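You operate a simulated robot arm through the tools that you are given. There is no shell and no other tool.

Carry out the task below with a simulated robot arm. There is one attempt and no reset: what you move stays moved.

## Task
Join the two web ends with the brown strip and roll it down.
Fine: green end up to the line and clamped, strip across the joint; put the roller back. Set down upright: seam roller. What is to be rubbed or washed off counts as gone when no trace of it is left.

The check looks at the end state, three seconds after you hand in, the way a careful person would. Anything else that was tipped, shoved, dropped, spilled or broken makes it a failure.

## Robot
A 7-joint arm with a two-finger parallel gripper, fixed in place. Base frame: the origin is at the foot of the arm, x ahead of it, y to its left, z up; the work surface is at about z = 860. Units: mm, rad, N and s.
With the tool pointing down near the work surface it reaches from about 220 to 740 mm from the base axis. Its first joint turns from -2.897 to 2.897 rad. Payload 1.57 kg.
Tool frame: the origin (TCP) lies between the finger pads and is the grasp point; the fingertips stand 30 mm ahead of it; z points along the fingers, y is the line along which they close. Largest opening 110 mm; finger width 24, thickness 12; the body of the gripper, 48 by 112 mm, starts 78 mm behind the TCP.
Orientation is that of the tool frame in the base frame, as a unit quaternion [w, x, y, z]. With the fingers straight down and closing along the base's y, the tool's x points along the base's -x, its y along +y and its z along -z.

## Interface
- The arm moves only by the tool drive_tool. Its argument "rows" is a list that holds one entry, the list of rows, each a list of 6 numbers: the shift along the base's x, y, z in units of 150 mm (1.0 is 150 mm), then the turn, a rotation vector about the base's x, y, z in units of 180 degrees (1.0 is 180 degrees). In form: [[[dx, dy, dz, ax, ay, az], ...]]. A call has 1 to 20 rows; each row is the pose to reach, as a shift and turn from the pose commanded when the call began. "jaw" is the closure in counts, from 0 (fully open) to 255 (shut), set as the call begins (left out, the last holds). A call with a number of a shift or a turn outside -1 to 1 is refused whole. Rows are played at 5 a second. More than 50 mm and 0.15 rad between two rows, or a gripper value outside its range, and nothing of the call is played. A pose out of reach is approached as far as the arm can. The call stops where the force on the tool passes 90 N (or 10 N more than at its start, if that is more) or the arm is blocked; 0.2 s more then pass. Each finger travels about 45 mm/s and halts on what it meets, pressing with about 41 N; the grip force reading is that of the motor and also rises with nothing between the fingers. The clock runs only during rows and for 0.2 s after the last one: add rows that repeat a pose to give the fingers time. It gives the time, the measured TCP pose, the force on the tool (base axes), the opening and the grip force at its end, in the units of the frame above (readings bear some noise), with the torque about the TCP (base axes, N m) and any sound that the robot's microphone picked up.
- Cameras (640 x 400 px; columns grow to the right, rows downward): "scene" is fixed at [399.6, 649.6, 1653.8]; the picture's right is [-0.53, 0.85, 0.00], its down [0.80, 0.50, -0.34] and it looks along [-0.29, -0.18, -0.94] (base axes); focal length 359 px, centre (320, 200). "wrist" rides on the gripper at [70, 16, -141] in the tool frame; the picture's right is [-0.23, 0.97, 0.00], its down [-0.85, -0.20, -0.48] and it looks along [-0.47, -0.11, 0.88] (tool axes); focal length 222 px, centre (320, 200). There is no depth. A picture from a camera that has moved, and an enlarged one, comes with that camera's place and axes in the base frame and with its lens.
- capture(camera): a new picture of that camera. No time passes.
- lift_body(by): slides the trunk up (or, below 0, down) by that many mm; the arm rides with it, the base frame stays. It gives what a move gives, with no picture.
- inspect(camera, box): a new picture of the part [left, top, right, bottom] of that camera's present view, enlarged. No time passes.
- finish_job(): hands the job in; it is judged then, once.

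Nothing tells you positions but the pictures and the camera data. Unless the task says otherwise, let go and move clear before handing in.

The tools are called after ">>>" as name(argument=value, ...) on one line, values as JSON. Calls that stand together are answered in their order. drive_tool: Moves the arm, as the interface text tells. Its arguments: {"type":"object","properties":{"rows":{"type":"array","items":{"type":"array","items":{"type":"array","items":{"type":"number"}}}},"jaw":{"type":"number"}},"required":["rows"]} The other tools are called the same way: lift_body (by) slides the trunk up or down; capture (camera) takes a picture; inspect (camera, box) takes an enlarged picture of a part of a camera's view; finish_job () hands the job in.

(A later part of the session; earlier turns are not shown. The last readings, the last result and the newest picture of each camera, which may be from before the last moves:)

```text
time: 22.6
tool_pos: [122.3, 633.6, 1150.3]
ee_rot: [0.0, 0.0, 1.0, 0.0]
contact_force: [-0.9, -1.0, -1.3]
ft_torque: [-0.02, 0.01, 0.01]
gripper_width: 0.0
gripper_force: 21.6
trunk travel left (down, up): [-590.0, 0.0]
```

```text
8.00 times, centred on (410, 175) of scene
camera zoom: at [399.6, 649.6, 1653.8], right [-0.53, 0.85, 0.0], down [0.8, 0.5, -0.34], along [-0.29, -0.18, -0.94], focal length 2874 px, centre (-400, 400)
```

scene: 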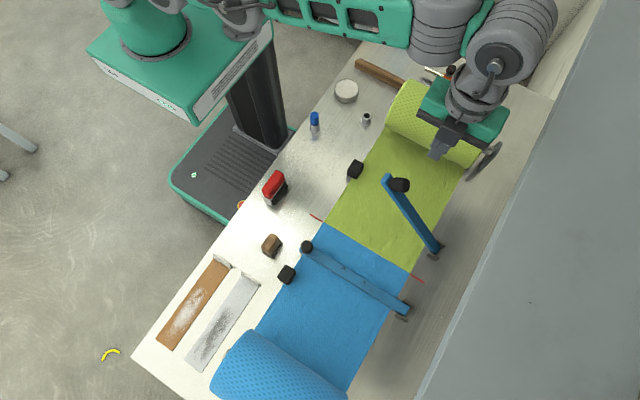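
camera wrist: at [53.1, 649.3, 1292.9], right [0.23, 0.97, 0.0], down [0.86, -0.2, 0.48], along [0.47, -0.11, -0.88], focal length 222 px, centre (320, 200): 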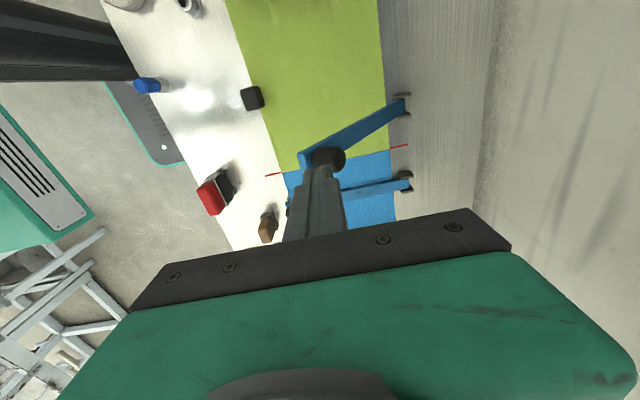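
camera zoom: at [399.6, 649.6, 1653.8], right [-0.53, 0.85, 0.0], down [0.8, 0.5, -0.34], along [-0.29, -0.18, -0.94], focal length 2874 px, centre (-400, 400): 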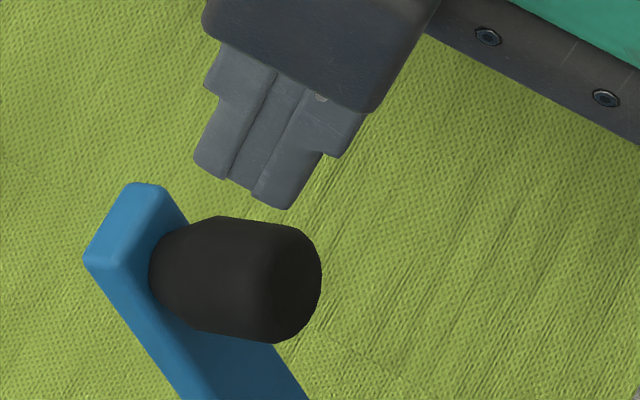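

Triangulating puts the knob's end face centre at about (124, 653, 1087), with the bar raised about 50°. I'll press on its top edge and follow the arc for the first 10°.

>>> drive_tool(rows=[[[0, 0.045, -0.08, 0, 0, 0], [0, 0.045, -0.157, 0, 0, 0], [0, -0.01, -0.21, 0, 0, 0], [0, -0.061, -0.26, 0, 0, 0], [0, -0.12, -0.307, 0, 0, 0], [0, -0.175, -0.354, 0, 0, 0], [0, -0.175, -0.354, 0, 0, 0]]])

>>> inspect(camera="scene", box=[340, 100, 500, 270])

>>> capture(camera="wrist")

```text
time: 24.2
tool_pos: [122.9, 606.9, 1099.9]
ee_rot: [0.0, 0.0, 1.0, 0.001]
contact_force: [-1.3, -14.5, 18.7]
ft_torque: [-0.26, -0.04, -0.02]
gripper_width: 0.2
gripper_force: 21.3
trunk travel left (down, up): [-590.0, 0.0]
```

```text
2.35 times, centred on (420, 185) of scene
camera zoom: at [399.6, 649.6, 1653.8], right [-0.53, 0.85, 0.0], down [0.8, 0.5, -0.34], along [-0.29, -0.18, -0.94], focal length 845 px, centre (85, 235)
```

zoom: 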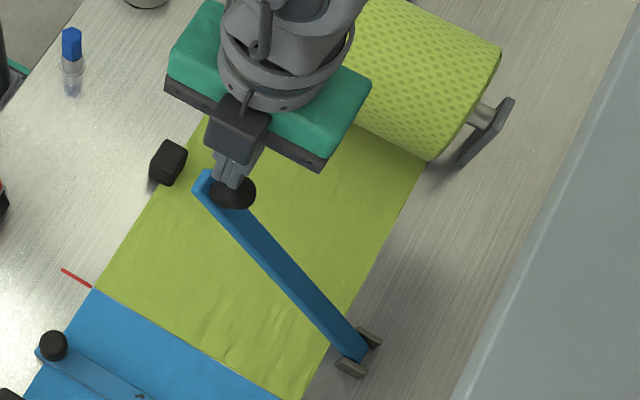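

```text
taken
camera wrist: at [53.5, 620.4, 1240.4], right [0.23, 0.97, 0.0], down [0.85, -0.2, 0.48], along [0.47, -0.11, -0.88], focal length 222 px, centre (320, 200)
```

wrist: 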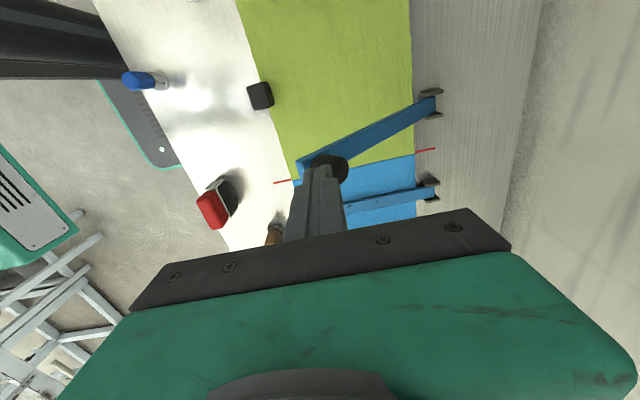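

The bar follows the push at about 20 N. I'll continue along the arc.

>>> drive_tool(rows=[[[0, -0.052, -0.052, 0, 0, 0], [0, -0.103, -0.104, 0, 0, 0], [0, -0.15, -0.16, 0, 0, 0], [0, -0.193, -0.217, 0, 0, 0], [0, -0.235, -0.278, 0, 0, 0], [0, -0.273, -0.338, 0, 0, 0], [0, -0.308, -0.4, 0, 0, 0], [0, -0.34, -0.465, 0, 0, 0], [0, -0.368, -0.53, 0, 0, 0], [0, -0.393, -0.6, 0, 0, 0]]])

>>> inspect(camera="scene", box=[320, 130, 480, 270])

```text
time: 26.4
tool_pos: [123.7, 550.2, 1006.8]
ee_rot: [0.0, 0.0, 1.0, 0.0]
contact_force: [0.0, 0.1, 0.3]
ft_torque: [0.03, 0.0, 0.0]
gripper_width: 0.0
gripper_force: 21.1
trunk travel left (down, up): [-590.0, 0.0]
```

```text
2.86 times, centred on (400, 200) of scene
camera zoom: at [399.6, 649.6, 1653.8], right [-0.53, 0.85, 0.0], down [0.8, 0.5, -0.34], along [-0.29, -0.18, -0.94], focal length 1026 px, centre (91, 200)
```

zoom: 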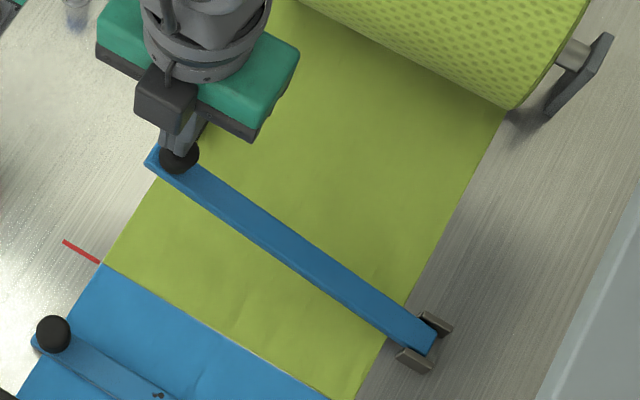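

Contact has eased off and the bar is nearly down. I'll follow through to the end and press.

>>> drive_tool(rows=[[[0, -0.015, -0.07, 0, 0, 0], [0, -0.03, -0.139, 0, 0, 0], [0, -0.042, -0.21, 0, 0, 0], [0, -0.053, -0.283, 0, 0, 0], [0, -0.063, -0.345, 0, 0, 0], [0, -0.073, -0.4, 0, 0, 0]]])

>>> inspect(camera="scene", box=[320, 130, 480, 270])

```text
time: 27.8
tool_pos: [123.4, 539.0, 946.6]
ee_rot: [0.001, 0.0, 1.0, 0.0]
contact_force: [0.5, -0.3, 0.6]
ft_torque: [-0.01, -0.01, 0.02]
gripper_width: 0.0
gripper_force: 20.6
trunk travel left (down, up): [-590.0, 0.0]
```

```text
2.86 times, centred on (400, 200) of scene
camera zoom: at [399.6, 649.6, 1653.8], right [-0.53, 0.85, 0.0], down [0.8, 0.5, -0.34], along [-0.29, -0.18, -0.94], focal length 1026 px, centre (91, 200)
```

zoom: 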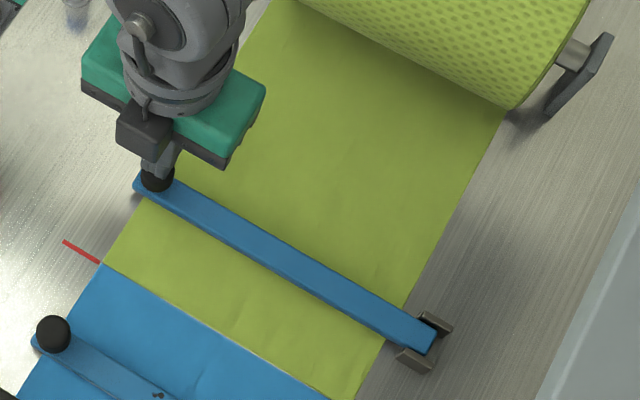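

The bar looks almost flat. I'll press down slowly until I feel it seat.

>>> drive_tool(rows=[[[0, 0, -0.02, 0, 0, 0], [0, 0, -0.04, 0, 0, 0], [0, 0, -0.06, 0, 0, 0], [0, 0, -0.08, 0, 0, 0], [0, 0, -0.1, 0, 0, 0]]])

>>> inspect(camera="scene", box=[320, 160, 400, 220])

```text
time: 29.0
tool_pos: [122.1, 537.2, 940.4]
ee_rot: [0.001, 0.002, 1.0, 0.008]
contact_force: [3.1, -16.9, 66.0]
ft_torque: [-0.58, 0.0, 0.53]
gripper_width: 0.0
gripper_force: 21.2
trunk travel left (down, up): [-590.0, 0.0]
```

```text
6.67 times, centred on (360, 190) of scene
camera zoom: at [399.6, 649.6, 1653.8], right [-0.53, 0.85, 0.0], down [0.8, 0.5, -0.34], along [-0.29, -0.18, -0.94], focal length 2395 px, centre (53, 267)
```

zoom: 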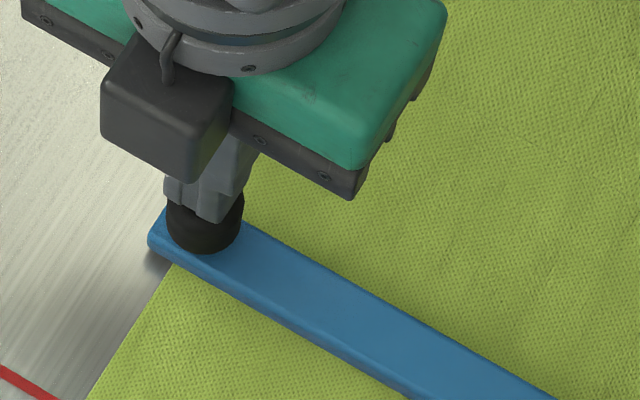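

The bar is seated with 66 N of pressing force, so it is closed on the web. I'll lift off and verify it stays down with the green edge still at the line.

>>> drive_tool(rows=[[[0, 0, 0.1, 0, 0, 0], [0, 0, 0.35, 0, 0, 0], [0, 0, 0.65, 0, 0, 0], [0, -0.1, 0.95, 0, 0, 0], [0, -0.3, 1.0, 0, 0, 0], [0, -0.6, 1.0, 0, 0, 0], [0, -0.6, 1.0, 0, 0, 0]]])

>>> capture(camera="scene")

>>> inspect(camera="scene", box=[300, 160, 460, 280])

>>> inspect(camera="scene", box=[310, 205, 350, 230])

>>> inspect(camera="scene", box=[390, 255, 430, 280])

```text
time: 30.6
tool_pos: [124.0, 448.0, 1083.6]
ee_rot: [-0.001, 0.001, 1.0, 0.0]
contact_force: [0.4, -0.7, 0.2]
ft_torque: [0.01, 0.0, -0.02]
gripper_width: 0.0
gripper_force: 20.9
trunk travel left (down, up): [-590.0, 0.0]
```

```text
taken
```

scene: 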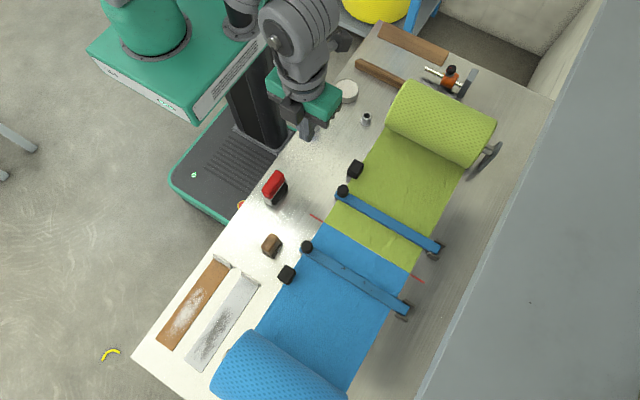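

```text
3.33 times, centred on (380, 220) of scene
camera zoom: at [399.6, 649.6, 1653.8], right [-0.53, 0.85, 0.0], down [0.8, 0.5, -0.34], along [-0.29, -0.18, -0.94], focal length 1198 px, centre (120, 133)
```

zoom: 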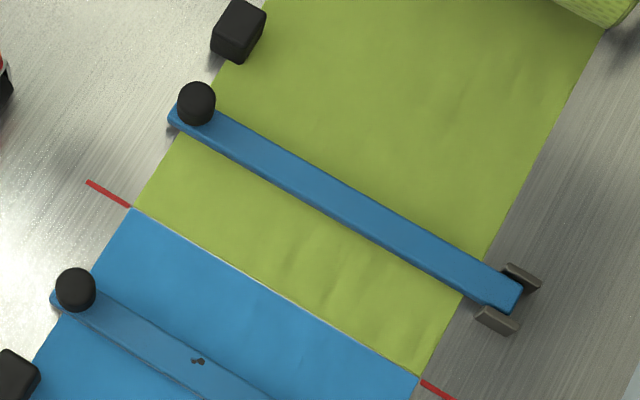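

```text
16.00 times, centred on (330, 218) of scene
camera zoom: at [399.6, 649.6, 1653.8], right [-0.53, 0.85, 0.0], down [0.8, 0.5, -0.34], along [-0.29, -0.18, -0.94], focal length 5749 px, centre (160, -80)
```

zoom: 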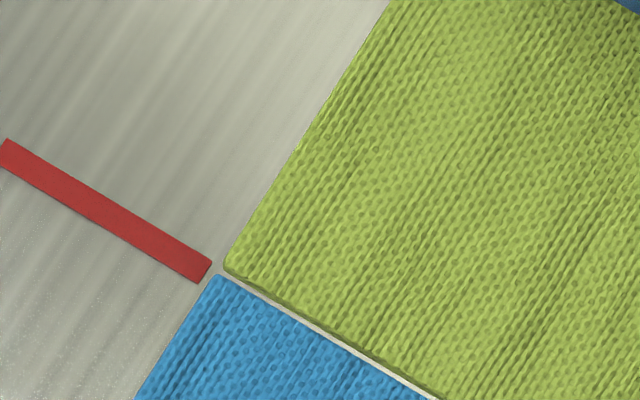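

```text
16.00 times, centred on (410, 268) of scene
camera zoom: at [399.6, 649.6, 1653.8], right [-0.53, 0.85, 0.0], down [0.8, 0.5, -0.34], along [-0.29, -0.18, -0.94], focal length 5749 px, centre (-1120, -880)
```

zoom: 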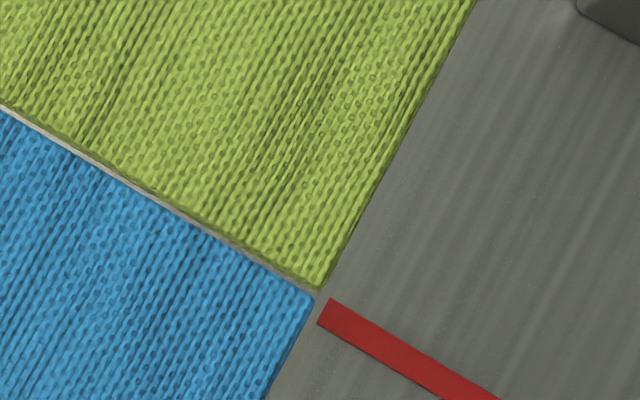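

The clamp is down and the green edge is still at the line. Next is the brown strip, so I'll look closely at both strips and their tabs.

>>> inspect(camera="scene", box=[150, 250, 270, 360])

>>> inspect(camera="scene", box=[205, 245, 255, 280])

>>> inspect(camera="scene", box=[145, 320, 205, 360])

```text
3.64 times, centred on (210, 305) of scene
camera zoom: at [399.6, 649.6, 1653.8], right [-0.53, 0.85, 0.0], down [0.8, 0.5, -0.34], along [-0.29, -0.18, -0.94], focal length 1306 px, centre (720, -182)
```

zoom: 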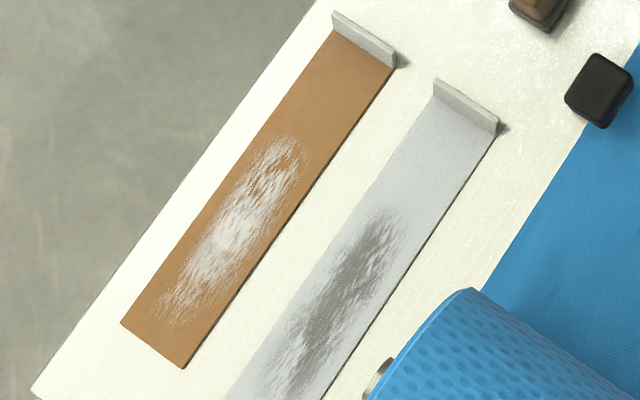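

```text
11.43 times, centred on (230, 262) of scene
camera zoom: at [399.6, 649.6, 1653.8], right [-0.53, 0.85, 0.0], down [0.8, 0.5, -0.34], along [-0.29, -0.18, -0.94], focal length 4106 px, centre (1349, -514)
```

zoom: 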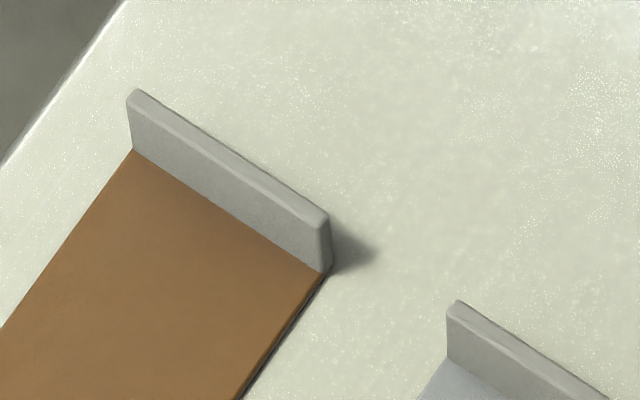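

```text
10.00 times, centred on (175, 340) of scene
camera zoom: at [399.6, 649.6, 1653.8], right [-0.53, 0.85, 0.0], down [0.8, 0.5, -0.34], along [-0.29, -0.18, -0.94], focal length 3593 px, centre (1770, -1200)
```

zoom: 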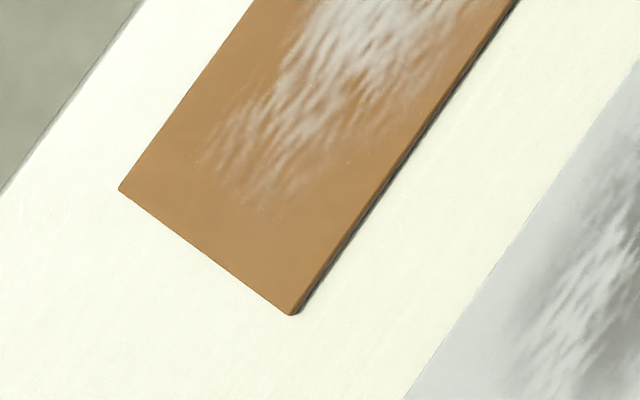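

The brown strip spans x 392–593 and y 370–415 with an upright end tab at x≈391. I'll travel above it while turning the tool -90° about z, so the fingers close along x.

>>> drive_tool(rows=[[[0.08, -0.03, 0, 0, 0, -0.0417], [0.16, -0.06, 0, 0, 0, -0.0834], [0.24, -0.09, 0, 0, 0, -0.125], [0.32, -0.12, 0, 0, 0, -0.1667], [0.4, -0.15, 0, 0, 0, -0.2083], [0.48, -0.18, 0, 0, 0, -0.25], [0.56, -0.21, 0, 0, 0, -0.2917], [0.64, -0.24, 0, 0, 0, -0.3333], [0.72, -0.27, 0, 0, 0, -0.375], [0.8, -0.3, 0, 0, 0, -0.4167], [0.9, -0.34, 0, 0, 0, -0.4583], [1.0, -0.38, 0, 0, 0, -0.5], [1.0, -0.38, 0, 0, 0, -0.5]]], jaw=120)

>>> capture(camera="wrist")

>>> capture(camera="scene")

```text
time: 33.4
tool_pos: [272.5, 391.4, 1082.3]
ee_rot: [0.0, 0.708, 0.706, -0.001]
contact_force: [0.7, 0.1, 1.3]
ft_torque: [0.03, -0.01, -0.02]
gripper_width: 58.0
gripper_force: 0.1
trunk travel left (down, up): [-590.0, 0.0]
```

```text
taken
camera wrist: at [289.3, 459.9, 1223.4], right [0.97, -0.23, 0.0], down [-0.2, -0.85, 0.48], along [-0.11, -0.47, -0.88], focal length 222 px, centre (320, 200)
```

wrist: 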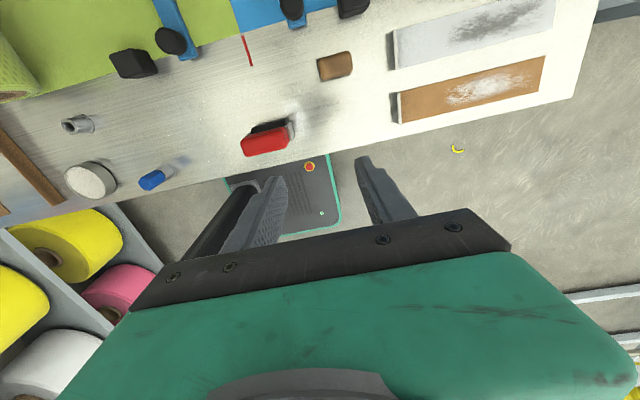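

```text
taken
```

scene: 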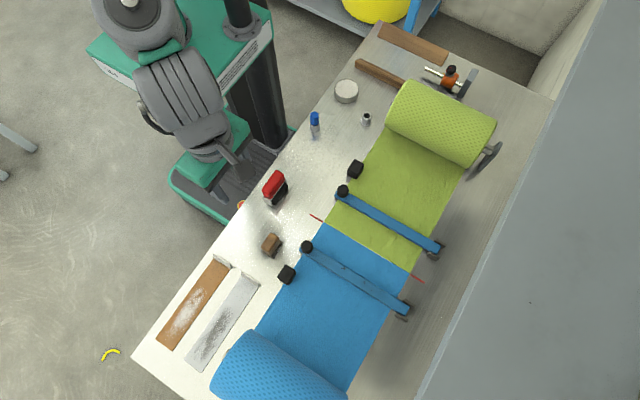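

The yaw works. Continuing over the tab and down to z≈1000 for a close look.

>>> drive_tool(rows=[[[0.25, 0, -0.05, 0, 0, 0], [0.5, 0, -0.15, 0, 0, 0], [0.75, 0.003, -0.3, 0, 0, 0], [0.787, 0.003, -0.55, 0, 0, 0], [0.787, 0.003, -0.55, 0, 0, 0]]])

>>> capture(camera="wrist")

>>> inspect(camera="wrist", box=[240, 80, 420, 200])

>>> inspect(camera="scene", box=[180, 220, 300, 300])

```text
time: 34.6
tool_pos: [392.0, 389.8, 1000.3]
ee_rot: [-0.001, 0.707, 0.707, 0.0]
contact_force: [-0.1, 0.7, -0.6]
ft_torque: [0.0, 0.0, 0.05]
gripper_width: 58.3
gripper_force: 0.1
trunk travel left (down, up): [-590.0, 0.0]
```

```text
taken
camera wrist: at [408.6, 458.5, 1142.0], right [0.97, -0.23, 0.0], down [-0.2, -0.86, 0.48], along [-0.11, -0.47, -0.88], focal length 222 px, centre (320, 200)
```

wrist: 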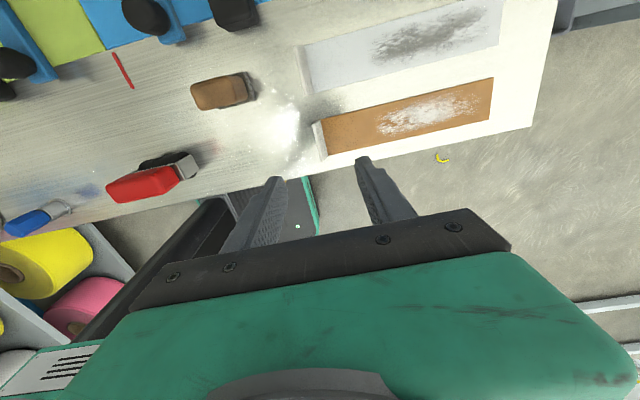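

```text
3.33 times, centred on (330, 140) of wrist
camera zoom: at [408.6, 458.5, 1142.0], right [0.97, -0.23, 0.0], down [-0.2, -0.86, 0.48], along [-0.11, -0.47, -0.88], focal length 740 px, centre (287, 400)
```

zoom: 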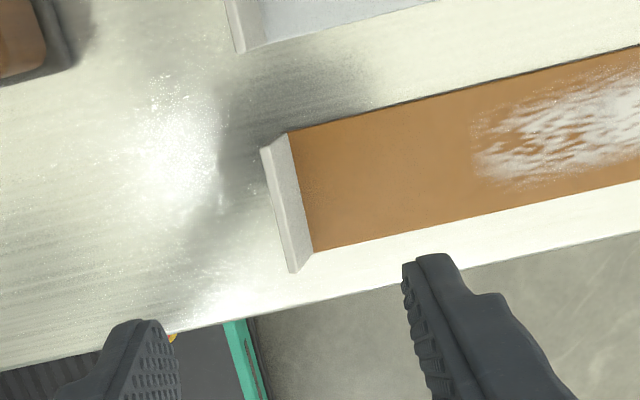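

```text
5.00 times, centred on (240, 260) of scene
camera zoom: at [399.6, 649.6, 1653.8], right [-0.53, 0.85, 0.0], down [0.8, 0.5, -0.34], along [-0.29, -0.18, -0.94], focal length 1796 px, centre (720, -100)
```

zoom: 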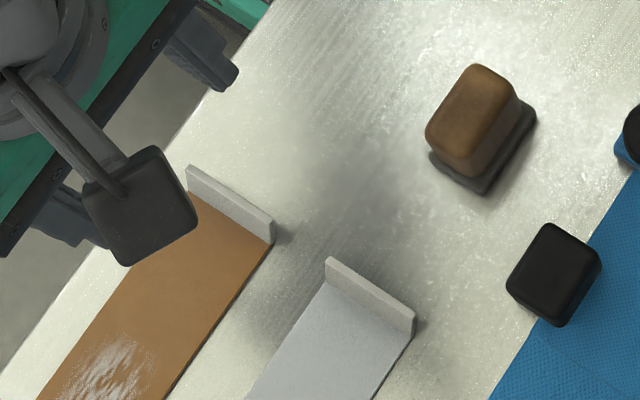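

I'll take a repeat reading at rest to separate noise from true position.

>>> drive_tool(rows=[[[0, 0, 0, 0, 0, 0]]])

>>> drive_tool(rows=[[[0, 0, 0, 0, 0, 0]]])

>>> drive_tool(rows=[[[0, 0, 0, 0, 0, 0]]])

>>> inspect(camera="wrist", box=[300, 110, 380, 165])

```text
time: 35.0
tool_pos: [391.6, 390.8, 1000.0]
ee_rot: [-0.001, 0.707, 0.707, 0.0]
contact_force: [-0.8, -0.4, -0.5]
ft_torque: [-0.02, 0.0, -0.02]
gripper_width: 58.2
gripper_force: 0.2
trunk travel left (down, up): [-590.0, 0.0]
```

```text
time: 35.4
tool_pos: [391.3, 389.9, 1000.3]
ee_rot: [0.0, 0.708, 0.707, 0.0]
contact_force: [0.1, 0.2, 0.3]
ft_torque: [0.0, 0.03, 0.0]
gripper_width: 58.3
gripper_force: 0.0
trunk travel left (down, up): [-590.0, 0.0]
```

```text
time: 35.8
tool_pos: [391.7, 389.6, 999.5]
ee_rot: [0.0, 0.707, 0.707, 0.001]
contact_force: [-1.2, 0.3, -0.7]
ft_torque: [-0.01, -0.01, -0.01]
gripper_width: 58.3
gripper_force: 0.0
trunk travel left (down, up): [-590.0, 0.0]
```

```text
7.27 times, centred on (340, 138) of wrist
camera zoom: at [408.5, 458.6, 1142.2], right [0.97, -0.23, 0.0], down [-0.2, -0.85, 0.48], along [-0.11, -0.47, -0.88], focal length 1615 px, centre (174, 654)
```

zoom: 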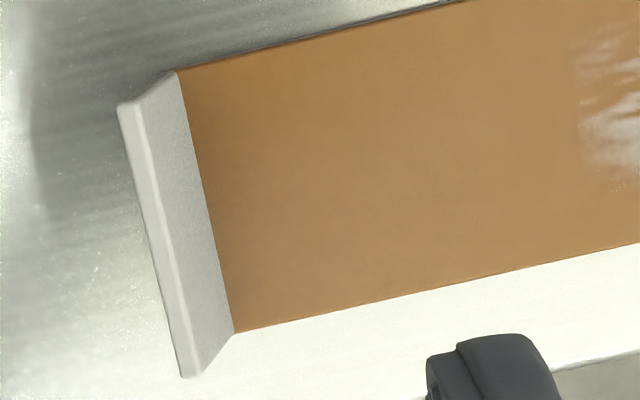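

The true pose is about (391.6, 390.0, 1000). The tab leans back about 23° from vertical and is 3 mm thick, with its top near (390, ·, 878). I'll tilt the tool to match, narrow the jaw and approach along the tab's line.

>>> drive_tool(rows=[[[-0.04, 0.005, -0.11, 0, -0.032, 0], [-0.08, 0.01, -0.22, 0, -0.064, 0], [-0.13, 0.015, -0.33, 0, -0.096, 0], [-0.171, 0.02, -0.447, 0, -0.1278, 0], [-0.171, 0.02, -0.447, 0, -0.1278, 0]]], jaw=210)

>>> capture(camera="wrist")

>>> inspect(camera="wrist", box=[270, 110, 390, 190])

>>> inspect(camera="scene", box=[180, 220, 300, 300])

```text
time: 37.0
tool_pos: [365.0, 393.4, 933.7]
ee_rot: [0.142, 0.692, 0.694, 0.141]
contact_force: [-0.3, 0.1, -0.2]
ft_torque: [-0.01, 0.02, -0.02]
gripper_width: 19.4
gripper_force: 0.0
trunk travel left (down, up): [-590.0, 0.0]
```

```text
taken
camera wrist: at [325.7, 462.1, 1070.3], right [0.9, -0.23, 0.38], down [-0.37, -0.85, 0.36], along [0.24, -0.47, -0.85], focal length 222 px, centre (320, 200)
```

wrist: 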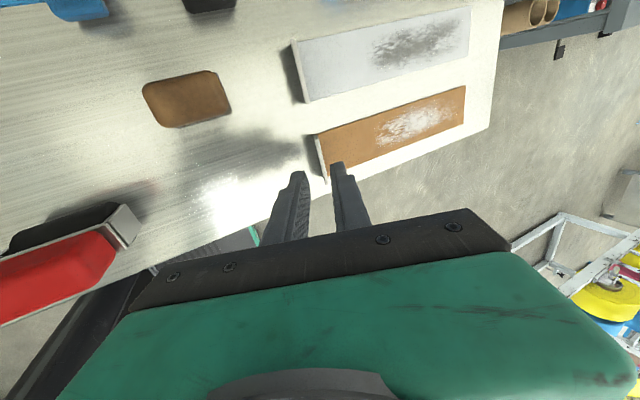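

```text
5.00 times, centred on (330, 150) of wrist
camera zoom: at [325.7, 462.1, 1070.3], right [0.9, -0.23, 0.38], down [-0.37, -0.85, 0.36], along [0.24, -0.47, -0.85], focal length 1111 px, centre (270, 450)
```

zoom: 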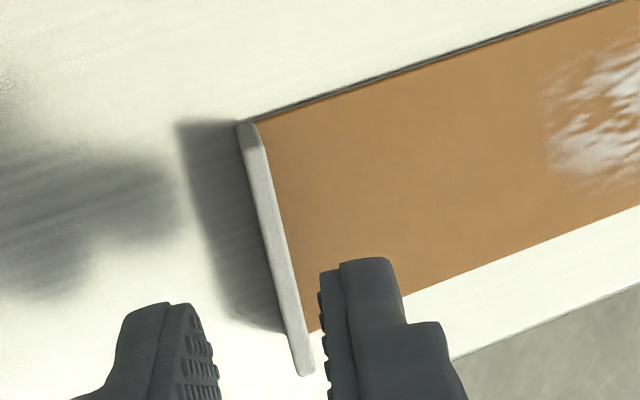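

```text
5.00 times, centred on (240, 260) of scene
camera zoom: at [399.6, 649.6, 1653.8], right [-0.53, 0.85, 0.0], down [0.8, 0.5, -0.34], along [-0.29, -0.18, -0.94], focal length 1796 px, centre (720, -100)
```

zoom: 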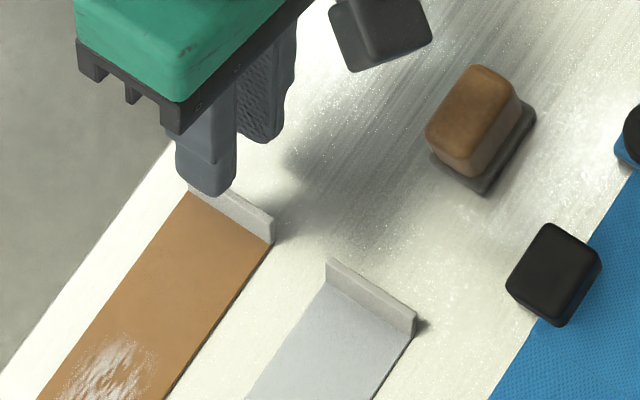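

The alignment is within about 1.3 mm. I'll correct that, narrow to about 12 mm, descend half-way along the tool axis and re-check.

>>> drive_tool(rows=[[[0.01, 0.007, 0.002, 0, 0, 0], [0.035, 0.007, -0.06, 0, 0, 0], [0.062, 0.007, -0.125, 0, 0, 0], [0.062, 0.007, -0.125, 0, 0, 0]]], jaw=228)

>>> inspect(camera="wrist", box=[270, 110, 390, 190])

>>> inspect(camera="scene", box=[180, 220, 300, 300])

```text
time: 38.0
tool_pos: [374.8, 395.5, 913.0]
ee_rot: [0.142, 0.693, 0.693, 0.141]
contact_force: [0.5, -0.1, 0.8]
ft_torque: [0.04, -0.01, 0.0]
gripper_width: 11.5
gripper_force: 0.1
trunk travel left (down, up): [-590.0, 0.0]
```

```text
5.00 times, centred on (330, 150) of wrist
camera zoom: at [334.8, 463.7, 1050.3], right [0.9, -0.23, 0.38], down [-0.37, -0.86, 0.36], along [0.24, -0.47, -0.85], focal length 1111 px, centre (270, 450)
```

zoom: 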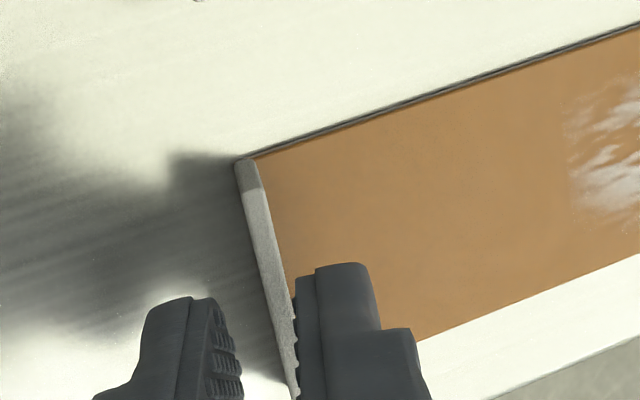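

```text
5.00 times, centred on (240, 260) of scene
camera zoom: at [399.6, 649.6, 1653.8], right [-0.53, 0.85, 0.0], down [0.8, 0.5, -0.34], along [-0.29, -0.18, -0.94], focal length 1796 px, centre (720, -100)
```

zoom: 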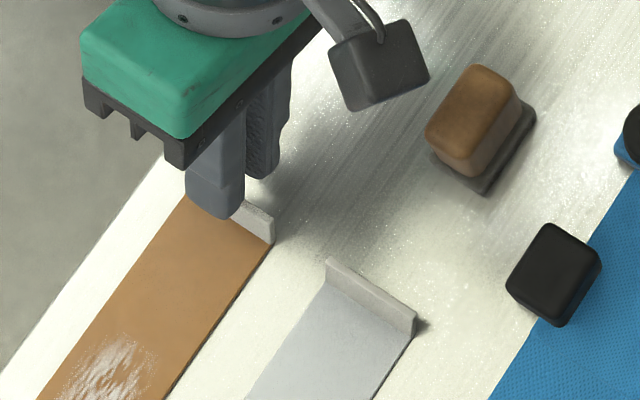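

The tab is between the fingers. Final descent, then close.

>>> drive_tool(rows=[[[0.016, 0, -0.04, 0, 0, 0], [0.033, 0, -0.08, 0, 0, 0], [0.051, 0, -0.118, 0, 0, 0], [0.051, 0, -0.118, 0, 0, 0]]])

>>> drive_tool(rows=[[[0, 0, 0, 0, 0, 0], [0, 0, 0, 0, 0, 0], [0, 0, 0, 0, 0, 0]]], jaw=255)

>>> inspect(camera="wrist", box=[270, 110, 390, 190])

>>> inspect(camera="scene", box=[150, 220, 300, 360])

```text
time: 39.0
tool_pos: [382.6, 396.6, 895.1]
ee_rot: [0.142, 0.693, 0.693, 0.141]
contact_force: [-0.4, 0.6, 0.1]
ft_torque: [0.01, -0.01, 0.01]
gripper_width: 11.8
gripper_force: 0.1
trunk travel left (down, up): [-590.0, 0.0]
```

```text
time: 39.8
tool_pos: [382.9, 395.6, 894.3]
ee_rot: [0.141, 0.692, 0.694, 0.141]
contact_force: [0.4, 0.6, -0.3]
ft_torque: [-0.01, 0.02, 0.02]
gripper_width: 2.2
gripper_force: 24.1
trunk travel left (down, up): [-590.0, 0.0]
```

```text
5.00 times, centred on (330, 150) of wrist
camera zoom: at [342.3, 464.6, 1032.2], right [0.9, -0.23, 0.38], down [-0.37, -0.86, 0.36], along [0.24, -0.47, -0.85], focal length 1111 px, centre (270, 450)
```

zoom: 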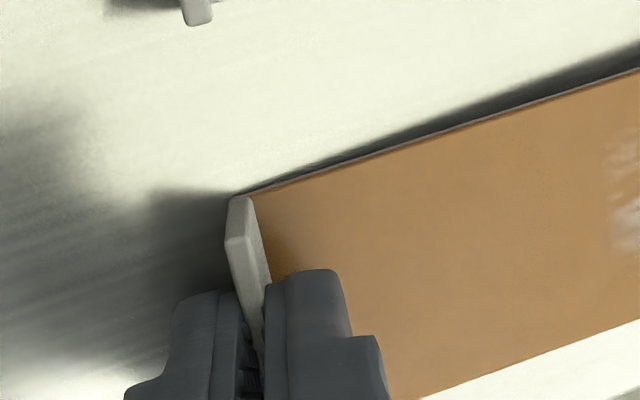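

```text
2.86 times, centred on (225, 290) of scene
camera zoom: at [399.6, 649.6, 1653.8], right [-0.53, 0.85, 0.0], down [0.8, 0.5, -0.34], along [-0.29, -0.18, -0.94], focal length 1026 px, centre (591, -57)
```

zoom: 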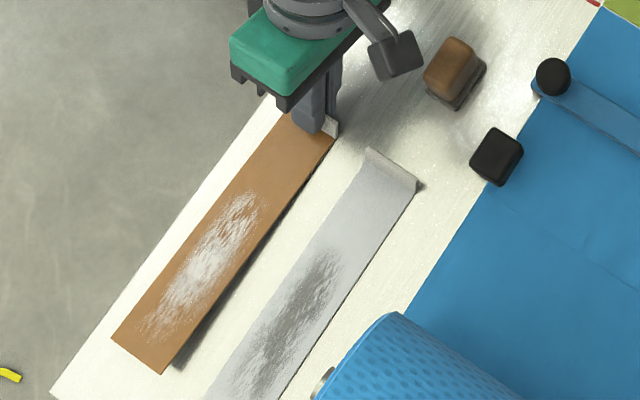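

The strip is gripped at 2.2 mm, with its far end lifted only about 12 mm. I'll lift straight up and look at how it hangs.

>>> drive_tool(rows=[[[0, 0, 0.1, 0, 0, 0], [0, 0, 0.25, 0, 0, 0], [0, 0, 0.45, 0, 0, 0], [0, 0, 0.65, 0, 0, 0], [0, 0, 0.85, 0, 0, 0], [0, 0, 1.0, 0, 0, 0], [0, 0, 1.0, 0, 0, 0]]])

>>> capture(camera="wrist")

>>> capture(camera="scene")

```text
time: 41.4
tool_pos: [382.4, 395.0, 1046.6]
ee_rot: [0.141, 0.693, 0.693, 0.141]
contact_force: [-1.0, 0.1, 1.1]
ft_torque: [-0.01, 0.02, 0.02]
gripper_width: 2.7
gripper_force: 23.7
trunk travel left (down, up): [-590.0, 0.0]
```

```text
taken
camera wrist: at [342.5, 464.4, 1183.9], right [0.9, -0.23, 0.38], down [-0.37, -0.85, 0.36], along [0.24, -0.47, -0.85], focal length 222 px, centre (320, 200)
```

wrist: 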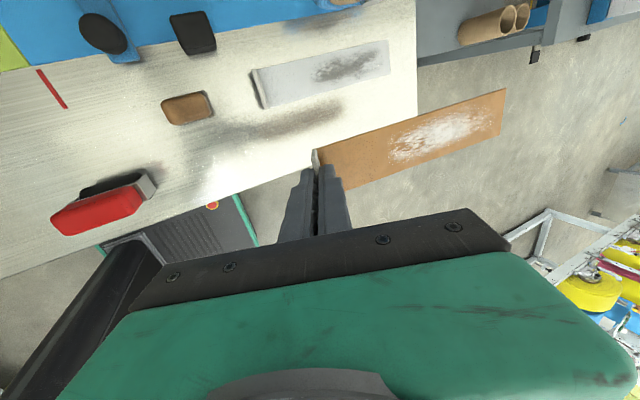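

```text
taken
```

scene: 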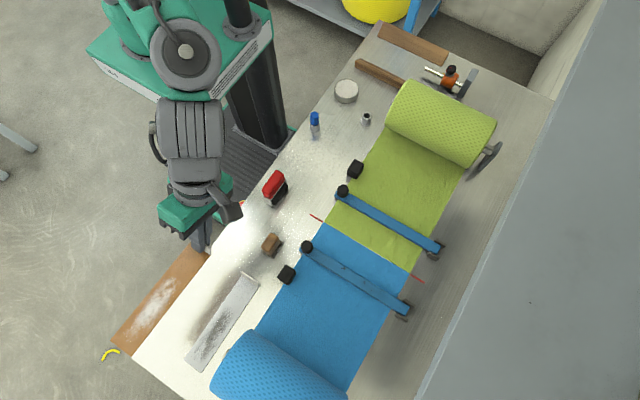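

The strip holds rigidly in the grip. I'll zoom to estimate its pitch before correcting it.

>>> inspect(camera="scene", box=[100, 230, 240, 360])

>>> inspect(camera="wrist", box=[290, 70, 520, 215])

```text
3.08 times, centred on (170, 295) of scene
camera zoom: at [399.6, 649.6, 1653.8], right [-0.53, 0.85, 0.0], down [0.8, 0.5, -0.34], along [-0.29, -0.18, -0.94], focal length 1106 px, centre (782, -92)
```

zoom: 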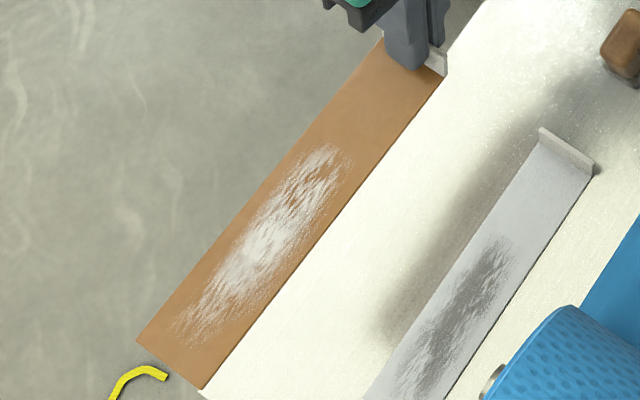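

```text
2.76 times, centred on (405, 142) of wrist
camera zoom: at [342.5, 464.4, 1183.9], right [0.9, -0.23, 0.38], down [-0.37, -0.85, 0.36], along [0.24, -0.47, -0.85], focal length 613 px, centre (86, 359)
```

zoom: 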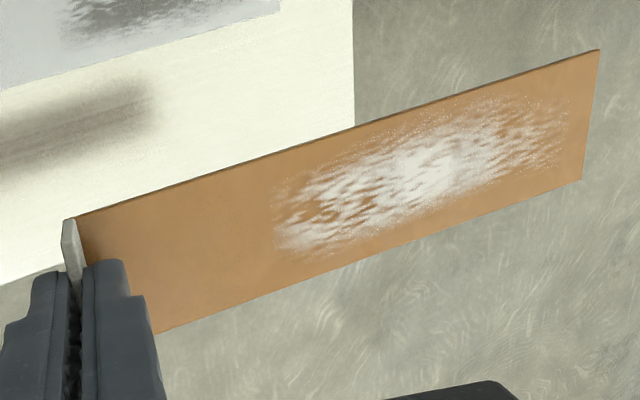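

The strip pitches up about 4.5° at my 23° tilt, so a 19° tilt will lay it flat. I'll raise it and swing +90° about z toward the joint, in two stages.

>>> drive_tool(rows=[[[-0.05, 0.02, 0.1, 0, 0, 0.0417], [-0.15, 0.08, 0.2, 0, 0, 0.0833], [-0.25, 0.16, 0.3, 0, 0, 0.125], [-0.35, 0.24, 0.33, 0, 0, 0.1667], [-0.45, 0.32, 0.33, 0, 0, 0.2083], [-0.55, 0.39, 0.33, 0, 0, 0.25], [-0.65, 0.45, 0.33, 0, 0, 0.2917]]])

>>> drive_tool(rows=[[[-0.1, 0.08, 0, 0, 0, 0.0417], [-0.22, 0.16, 0, 0, 0, 0.0833], [-0.34, 0.25, 0, 0, 0, 0.125], [-0.46, 0.34, 0, 0, 0, 0.1667], [-0.593, 0.45, 0, 0, 0, 0.2083], [-0.593, 0.45, 0, 0, 0, 0.2083]]])

>>> capture(camera="scene")

>>> capture(camera="wrist")

```text
time: 43.0
tool_pos: [283.0, 463.3, 1096.1]
ee_rot: [0.064, 0.315, 0.928, 0.189]
contact_force: [-0.5, 0.7, -0.4]
ft_torque: [-0.02, 0.01, 0.02]
gripper_width: 2.4
gripper_force: 24.1
trunk travel left (down, up): [-590.0, 0.0]
```

```text
time: 44.4
tool_pos: [193.7, 531.1, 1092.6]
ee_rot: [0.001, 0.0, 0.98, 0.2]
contact_force: [0.4, -1.0, 0.3]
ft_torque: [-0.01, -0.04, 0.03]
gripper_width: 2.6
gripper_force: 23.8
trunk travel left (down, up): [-590.0, 0.0]
```

```text
taken
```

scene: 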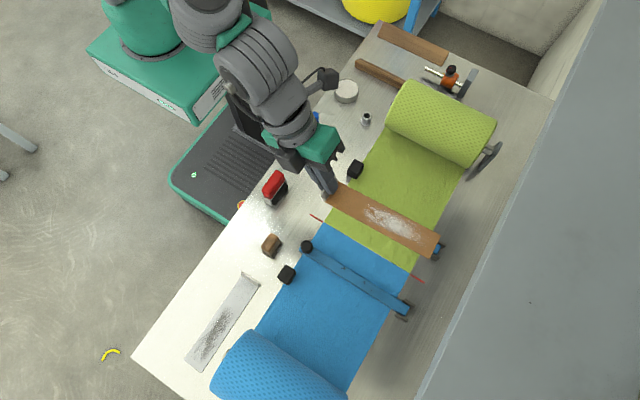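

```text
taken
camera wrist: at [124.9, 489.6, 1230.8], right [0.23, 0.9, 0.38], down [0.86, -0.37, 0.36], along [0.47, 0.24, -0.85], focal length 222 px, centre (320, 200)
```

wrist: 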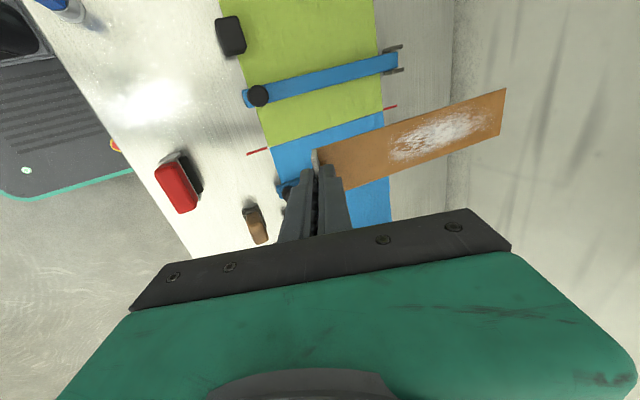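

The strip is now oriented along the joint with the tab on the near side. I'll level it (-4° about x) and lower to about 60 mm above the web to check alignment.

>>> drive_tool(rows=[[[0.005, 0.01, -0.2, -0.008, 0, 0], [0.01, 0.02, -0.4, -0.016, 0, 0], [0.01, 0.02, -0.6, -0.0222, 0, 0], [0.01, 0.02, -0.8, -0.0222, 0, 0], [0.01, 0.02, -0.9, -0.0222, 0, 0], [0.01, 0.02, -0.9, -0.0222, 0, 0]]])

>>> drive_tool(rows=[[[0, 0, 0, 0, 0, 0]]])

>>> inspect(camera="scene", box=[290, 170, 450, 290])

>>> capture(camera="wrist")

```text
time: 45.8
tool_pos: [194.7, 534.1, 959.6]
ee_rot: [0.0, 0.0, 0.986, 0.165]
contact_force: [0.5, 0.0, -0.4]
ft_torque: [-0.02, 0.0, -0.02]
gripper_width: 2.4
gripper_force: 24.3
trunk travel left (down, up): [-590.0, 0.0]
```

```text
time: 46.2
tool_pos: [195.1, 534.9, 958.7]
ee_rot: [0.0, 0.0, 0.986, 0.164]
contact_force: [-0.1, 0.1, -0.2]
ft_torque: [-0.01, 0.0, 0.0]
gripper_width: 2.1
gripper_force: 23.8
trunk travel left (down, up): [-590.0, 0.0]
```

```text
3.33 times, centred on (370, 230) of scene
camera zoom: at [399.6, 649.6, 1653.8], right [-0.53, 0.85, 0.0], down [0.8, 0.5, -0.34], along [-0.29, -0.18, -0.94], focal length 1198 px, centre (153, 100)
```

zoom: 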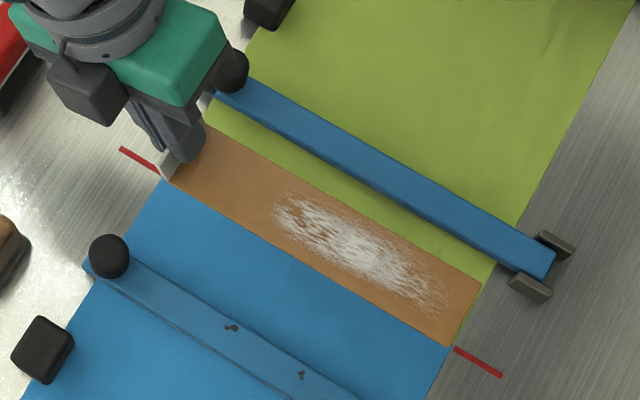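

```text
taken
camera wrist: at [126.6, 503.6, 1099.2], right [0.23, 0.92, 0.32], down [0.86, -0.34, 0.39], along [0.47, 0.18, -0.87], focal length 222 px, centre (320, 200)
```

wrist: 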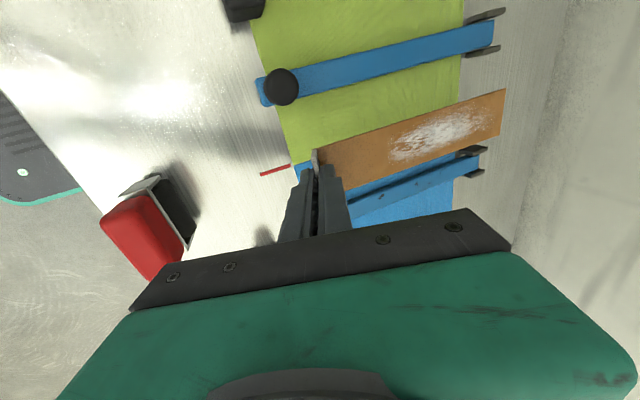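

The strip looks level and aligned along y (544–744), but maybe a few mm low in x. I'll lower to just above the web, where parallax is small, and compare with the red marks.

>>> drive_tool(rows=[[[0.01, 0, -0.1, 0, 0, 0], [0.015, 0, -0.2, 0, 0, 0], [0.015, 0, -0.3, 0, 0, 0], [0.015, 0, -0.3, 0, 0, 0]]])

>>> drive_tool(rows=[[[0, 0, 0, 0, 0, 0]]])

>>> inspect(camera="scene", box=[300, 190, 360, 235])

>>> inspect(camera="scene", box=[380, 235, 440, 290])

>>> inspect(camera="wrist", box=[280, 70, 520, 220])

```text
time: 47.2
tool_pos: [199.2, 534.7, 916.1]
ee_rot: [0.0, -0.001, 0.986, 0.164]
contact_force: [0.8, -0.2, 1.0]
ft_torque: [-0.01, -0.03, 0.02]
gripper_width: 2.3
gripper_force: 24.2
trunk travel left (down, up): [-590.0, 0.0]
```

```text
time: 47.6
tool_pos: [199.3, 535.0, 914.8]
ee_rot: [0.0, -0.001, 0.986, 0.165]
contact_force: [-0.5, -0.3, -0.1]
ft_torque: [-0.02, 0.01, 0.03]
gripper_width: 2.3
gripper_force: 24.1
trunk travel left (down, up): [-590.0, 0.0]
```

```text
8.89 times, centred on (330, 212) of scene
camera zoom: at [399.6, 649.6, 1653.8], right [-0.53, 0.85, 0.0], down [0.8, 0.5, -0.34], along [-0.29, -0.18, -0.94], focal length 3194 px, centre (231, 89)
```

zoom: 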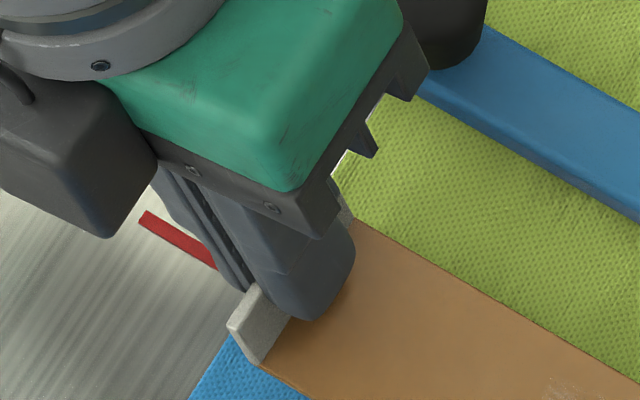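

```text
7.27 times, centred on (410, 262) of scene
camera zoom: at [399.6, 649.6, 1653.8], right [-0.53, 0.85, 0.0], down [0.8, 0.5, -0.34], along [-0.29, -0.18, -0.94], focal length 2613 px, centre (-334, -254)
```

zoom: 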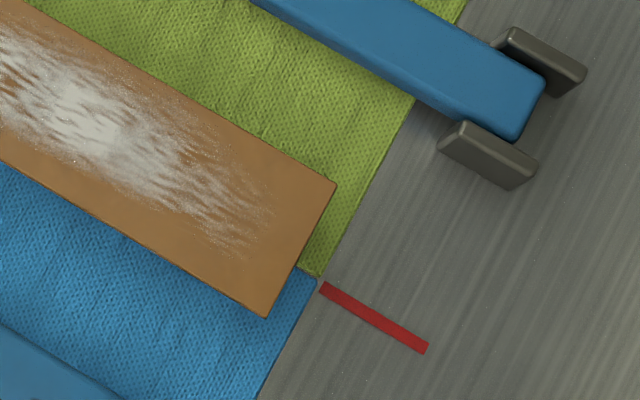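

```text
2.67 times, centred on (400, 145) of wrist
camera zoom: at [130.2, 503.0, 1055.3], right [0.23, 0.92, 0.32], down [0.86, -0.34, 0.39], along [0.47, 0.18, -0.87], focal length 592 px, centre (107, 347)
```

zoom: 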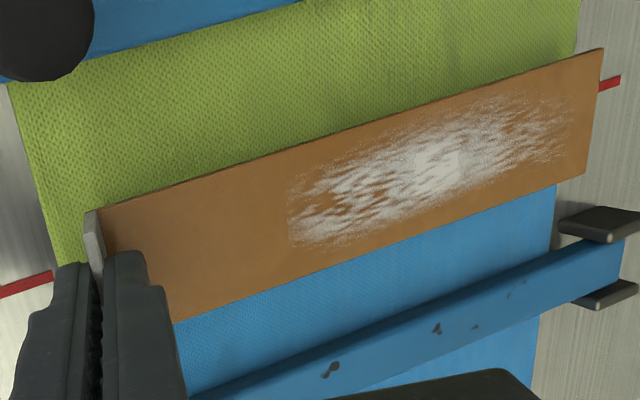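

Just above the web, the strip spans x≈173–219 and y≈545–744, so it is centred on the joint. I'll lower it gently to contact.

>>> drive_tool(rows=[[[0.004, 0, -0.03, 0, 0, 0], [0.004, 0, -0.06, 0, 0, 0], [0.004, 0, -0.085, 0, 0, 0], [0.004, 0, -0.1, 0, 0, 0], [0.004, 0, -0.1, 0, 0, 0]]])

>>> inspect(camera="scene", box=[380, 235, 440, 290])

>>> inspect(camera="wrist", box=[280, 70, 520, 220])

```text
time: 48.8
tool_pos: [199.0, 533.6, 902.7]
ee_rot: [0.001, 0.0, 0.986, 0.168]
contact_force: [-1.1, -4.8, 18.8]
ft_torque: [0.04, 0.07, 0.05]
gripper_width: 2.2
gripper_force: 24.2
trunk travel left (down, up): [-590.0, 0.0]
```

```text
7.27 times, centred on (410, 262) of scene
camera zoom: at [399.6, 649.6, 1653.8], right [-0.53, 0.85, 0.0], down [0.8, 0.5, -0.34], along [-0.29, -0.18, -0.94], focal length 2613 px, centre (-334, -254)
```

zoom: 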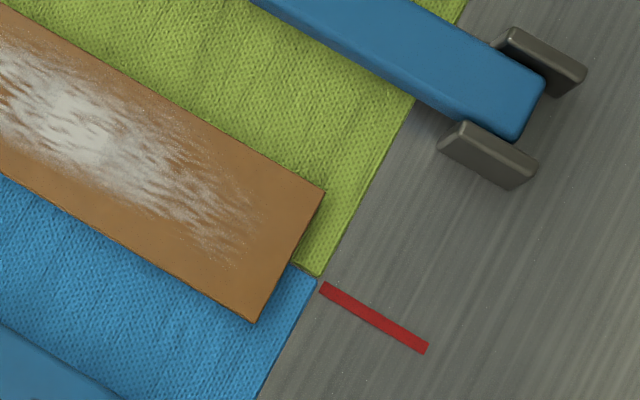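

```text
2.67 times, centred on (400, 145) of wrist
camera zoom: at [130.4, 501.6, 1042.4], right [0.23, 0.92, 0.32], down [0.85, -0.35, 0.39], along [0.47, 0.19, -0.86], focal length 592 px, centre (107, 347)
```

zoom: 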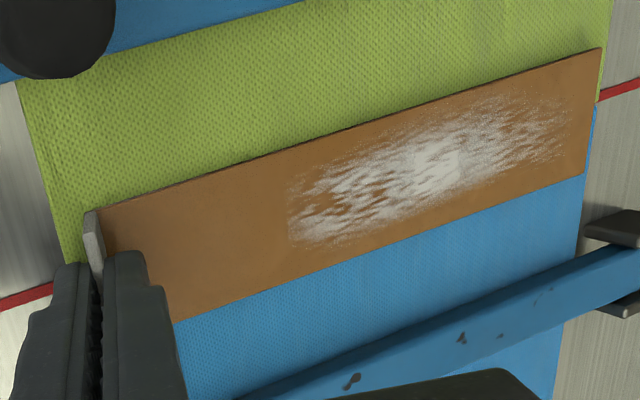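

The strip is resting on the webs with 19 N of contact, centred within about 1 mm. I'll ease the load, open slightly and retreat along the tool axis.

>>> drive_tool(rows=[[[0, 0, 0.008, 0, 0, 0], [0, 0, 0.012, 0, 0, 0]]])

>>> drive_tool(rows=[[[0, 0, 0, 0, 0, 0], [0, 0, 0, 0, 0, 0], [0, 0, 0, 0, 0, 0]]], jaw=226)

>>> inspect(camera="scene", box=[300, 190, 440, 290])

>>> inspect(camera="wrist", box=[270, 110, 390, 190])

```text
time: 49.4
tool_pos: [200.0, 533.9, 903.2]
ee_rot: [0.001, 0.0, 0.986, 0.167]
contact_force: [-0.6, 3.5, 15.8]
ft_torque: [0.17, 0.02, -0.01]
gripper_width: 2.4
gripper_force: 23.5
trunk travel left (down, up): [-590.0, 0.0]
```

```text
time: 50.2
tool_pos: [199.4, 533.0, 900.5]
ee_rot: [0.0, 0.0, 0.986, 0.164]
contact_force: [0.1, 0.4, 0.6]
ft_torque: [-0.01, -0.02, -0.03]
gripper_width: 12.7
gripper_force: 0.1
trunk travel left (down, up): [-590.0, 0.0]
```

```text
4.00 times, centred on (370, 240) of scene
camera zoom: at [399.6, 649.6, 1653.8], right [-0.53, 0.85, 0.0], down [0.8, 0.5, -0.34], along [-0.29, -0.18, -0.94], focal length 1437 px, centre (120, 40)
```

zoom: 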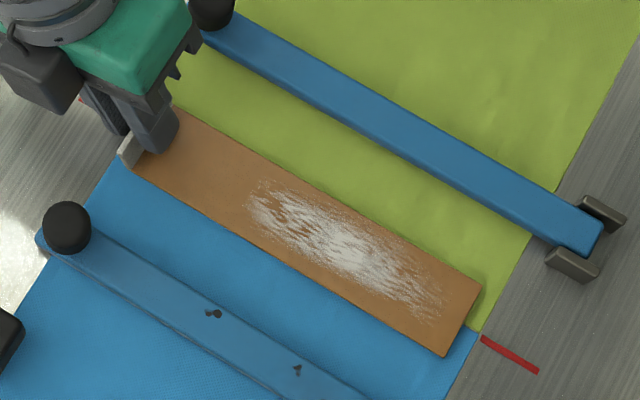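

```text
5.00 times, centred on (330, 150) of wrist
camera zoom: at [130.8, 501.4, 1040.7], right [0.23, 0.92, 0.32], down [0.86, -0.34, 0.39], along [0.47, 0.18, -0.87], focal length 1111 px, centre (270, 450)
```

zoom: 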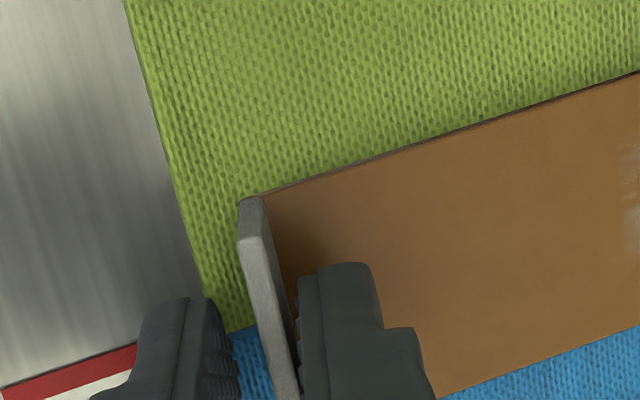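

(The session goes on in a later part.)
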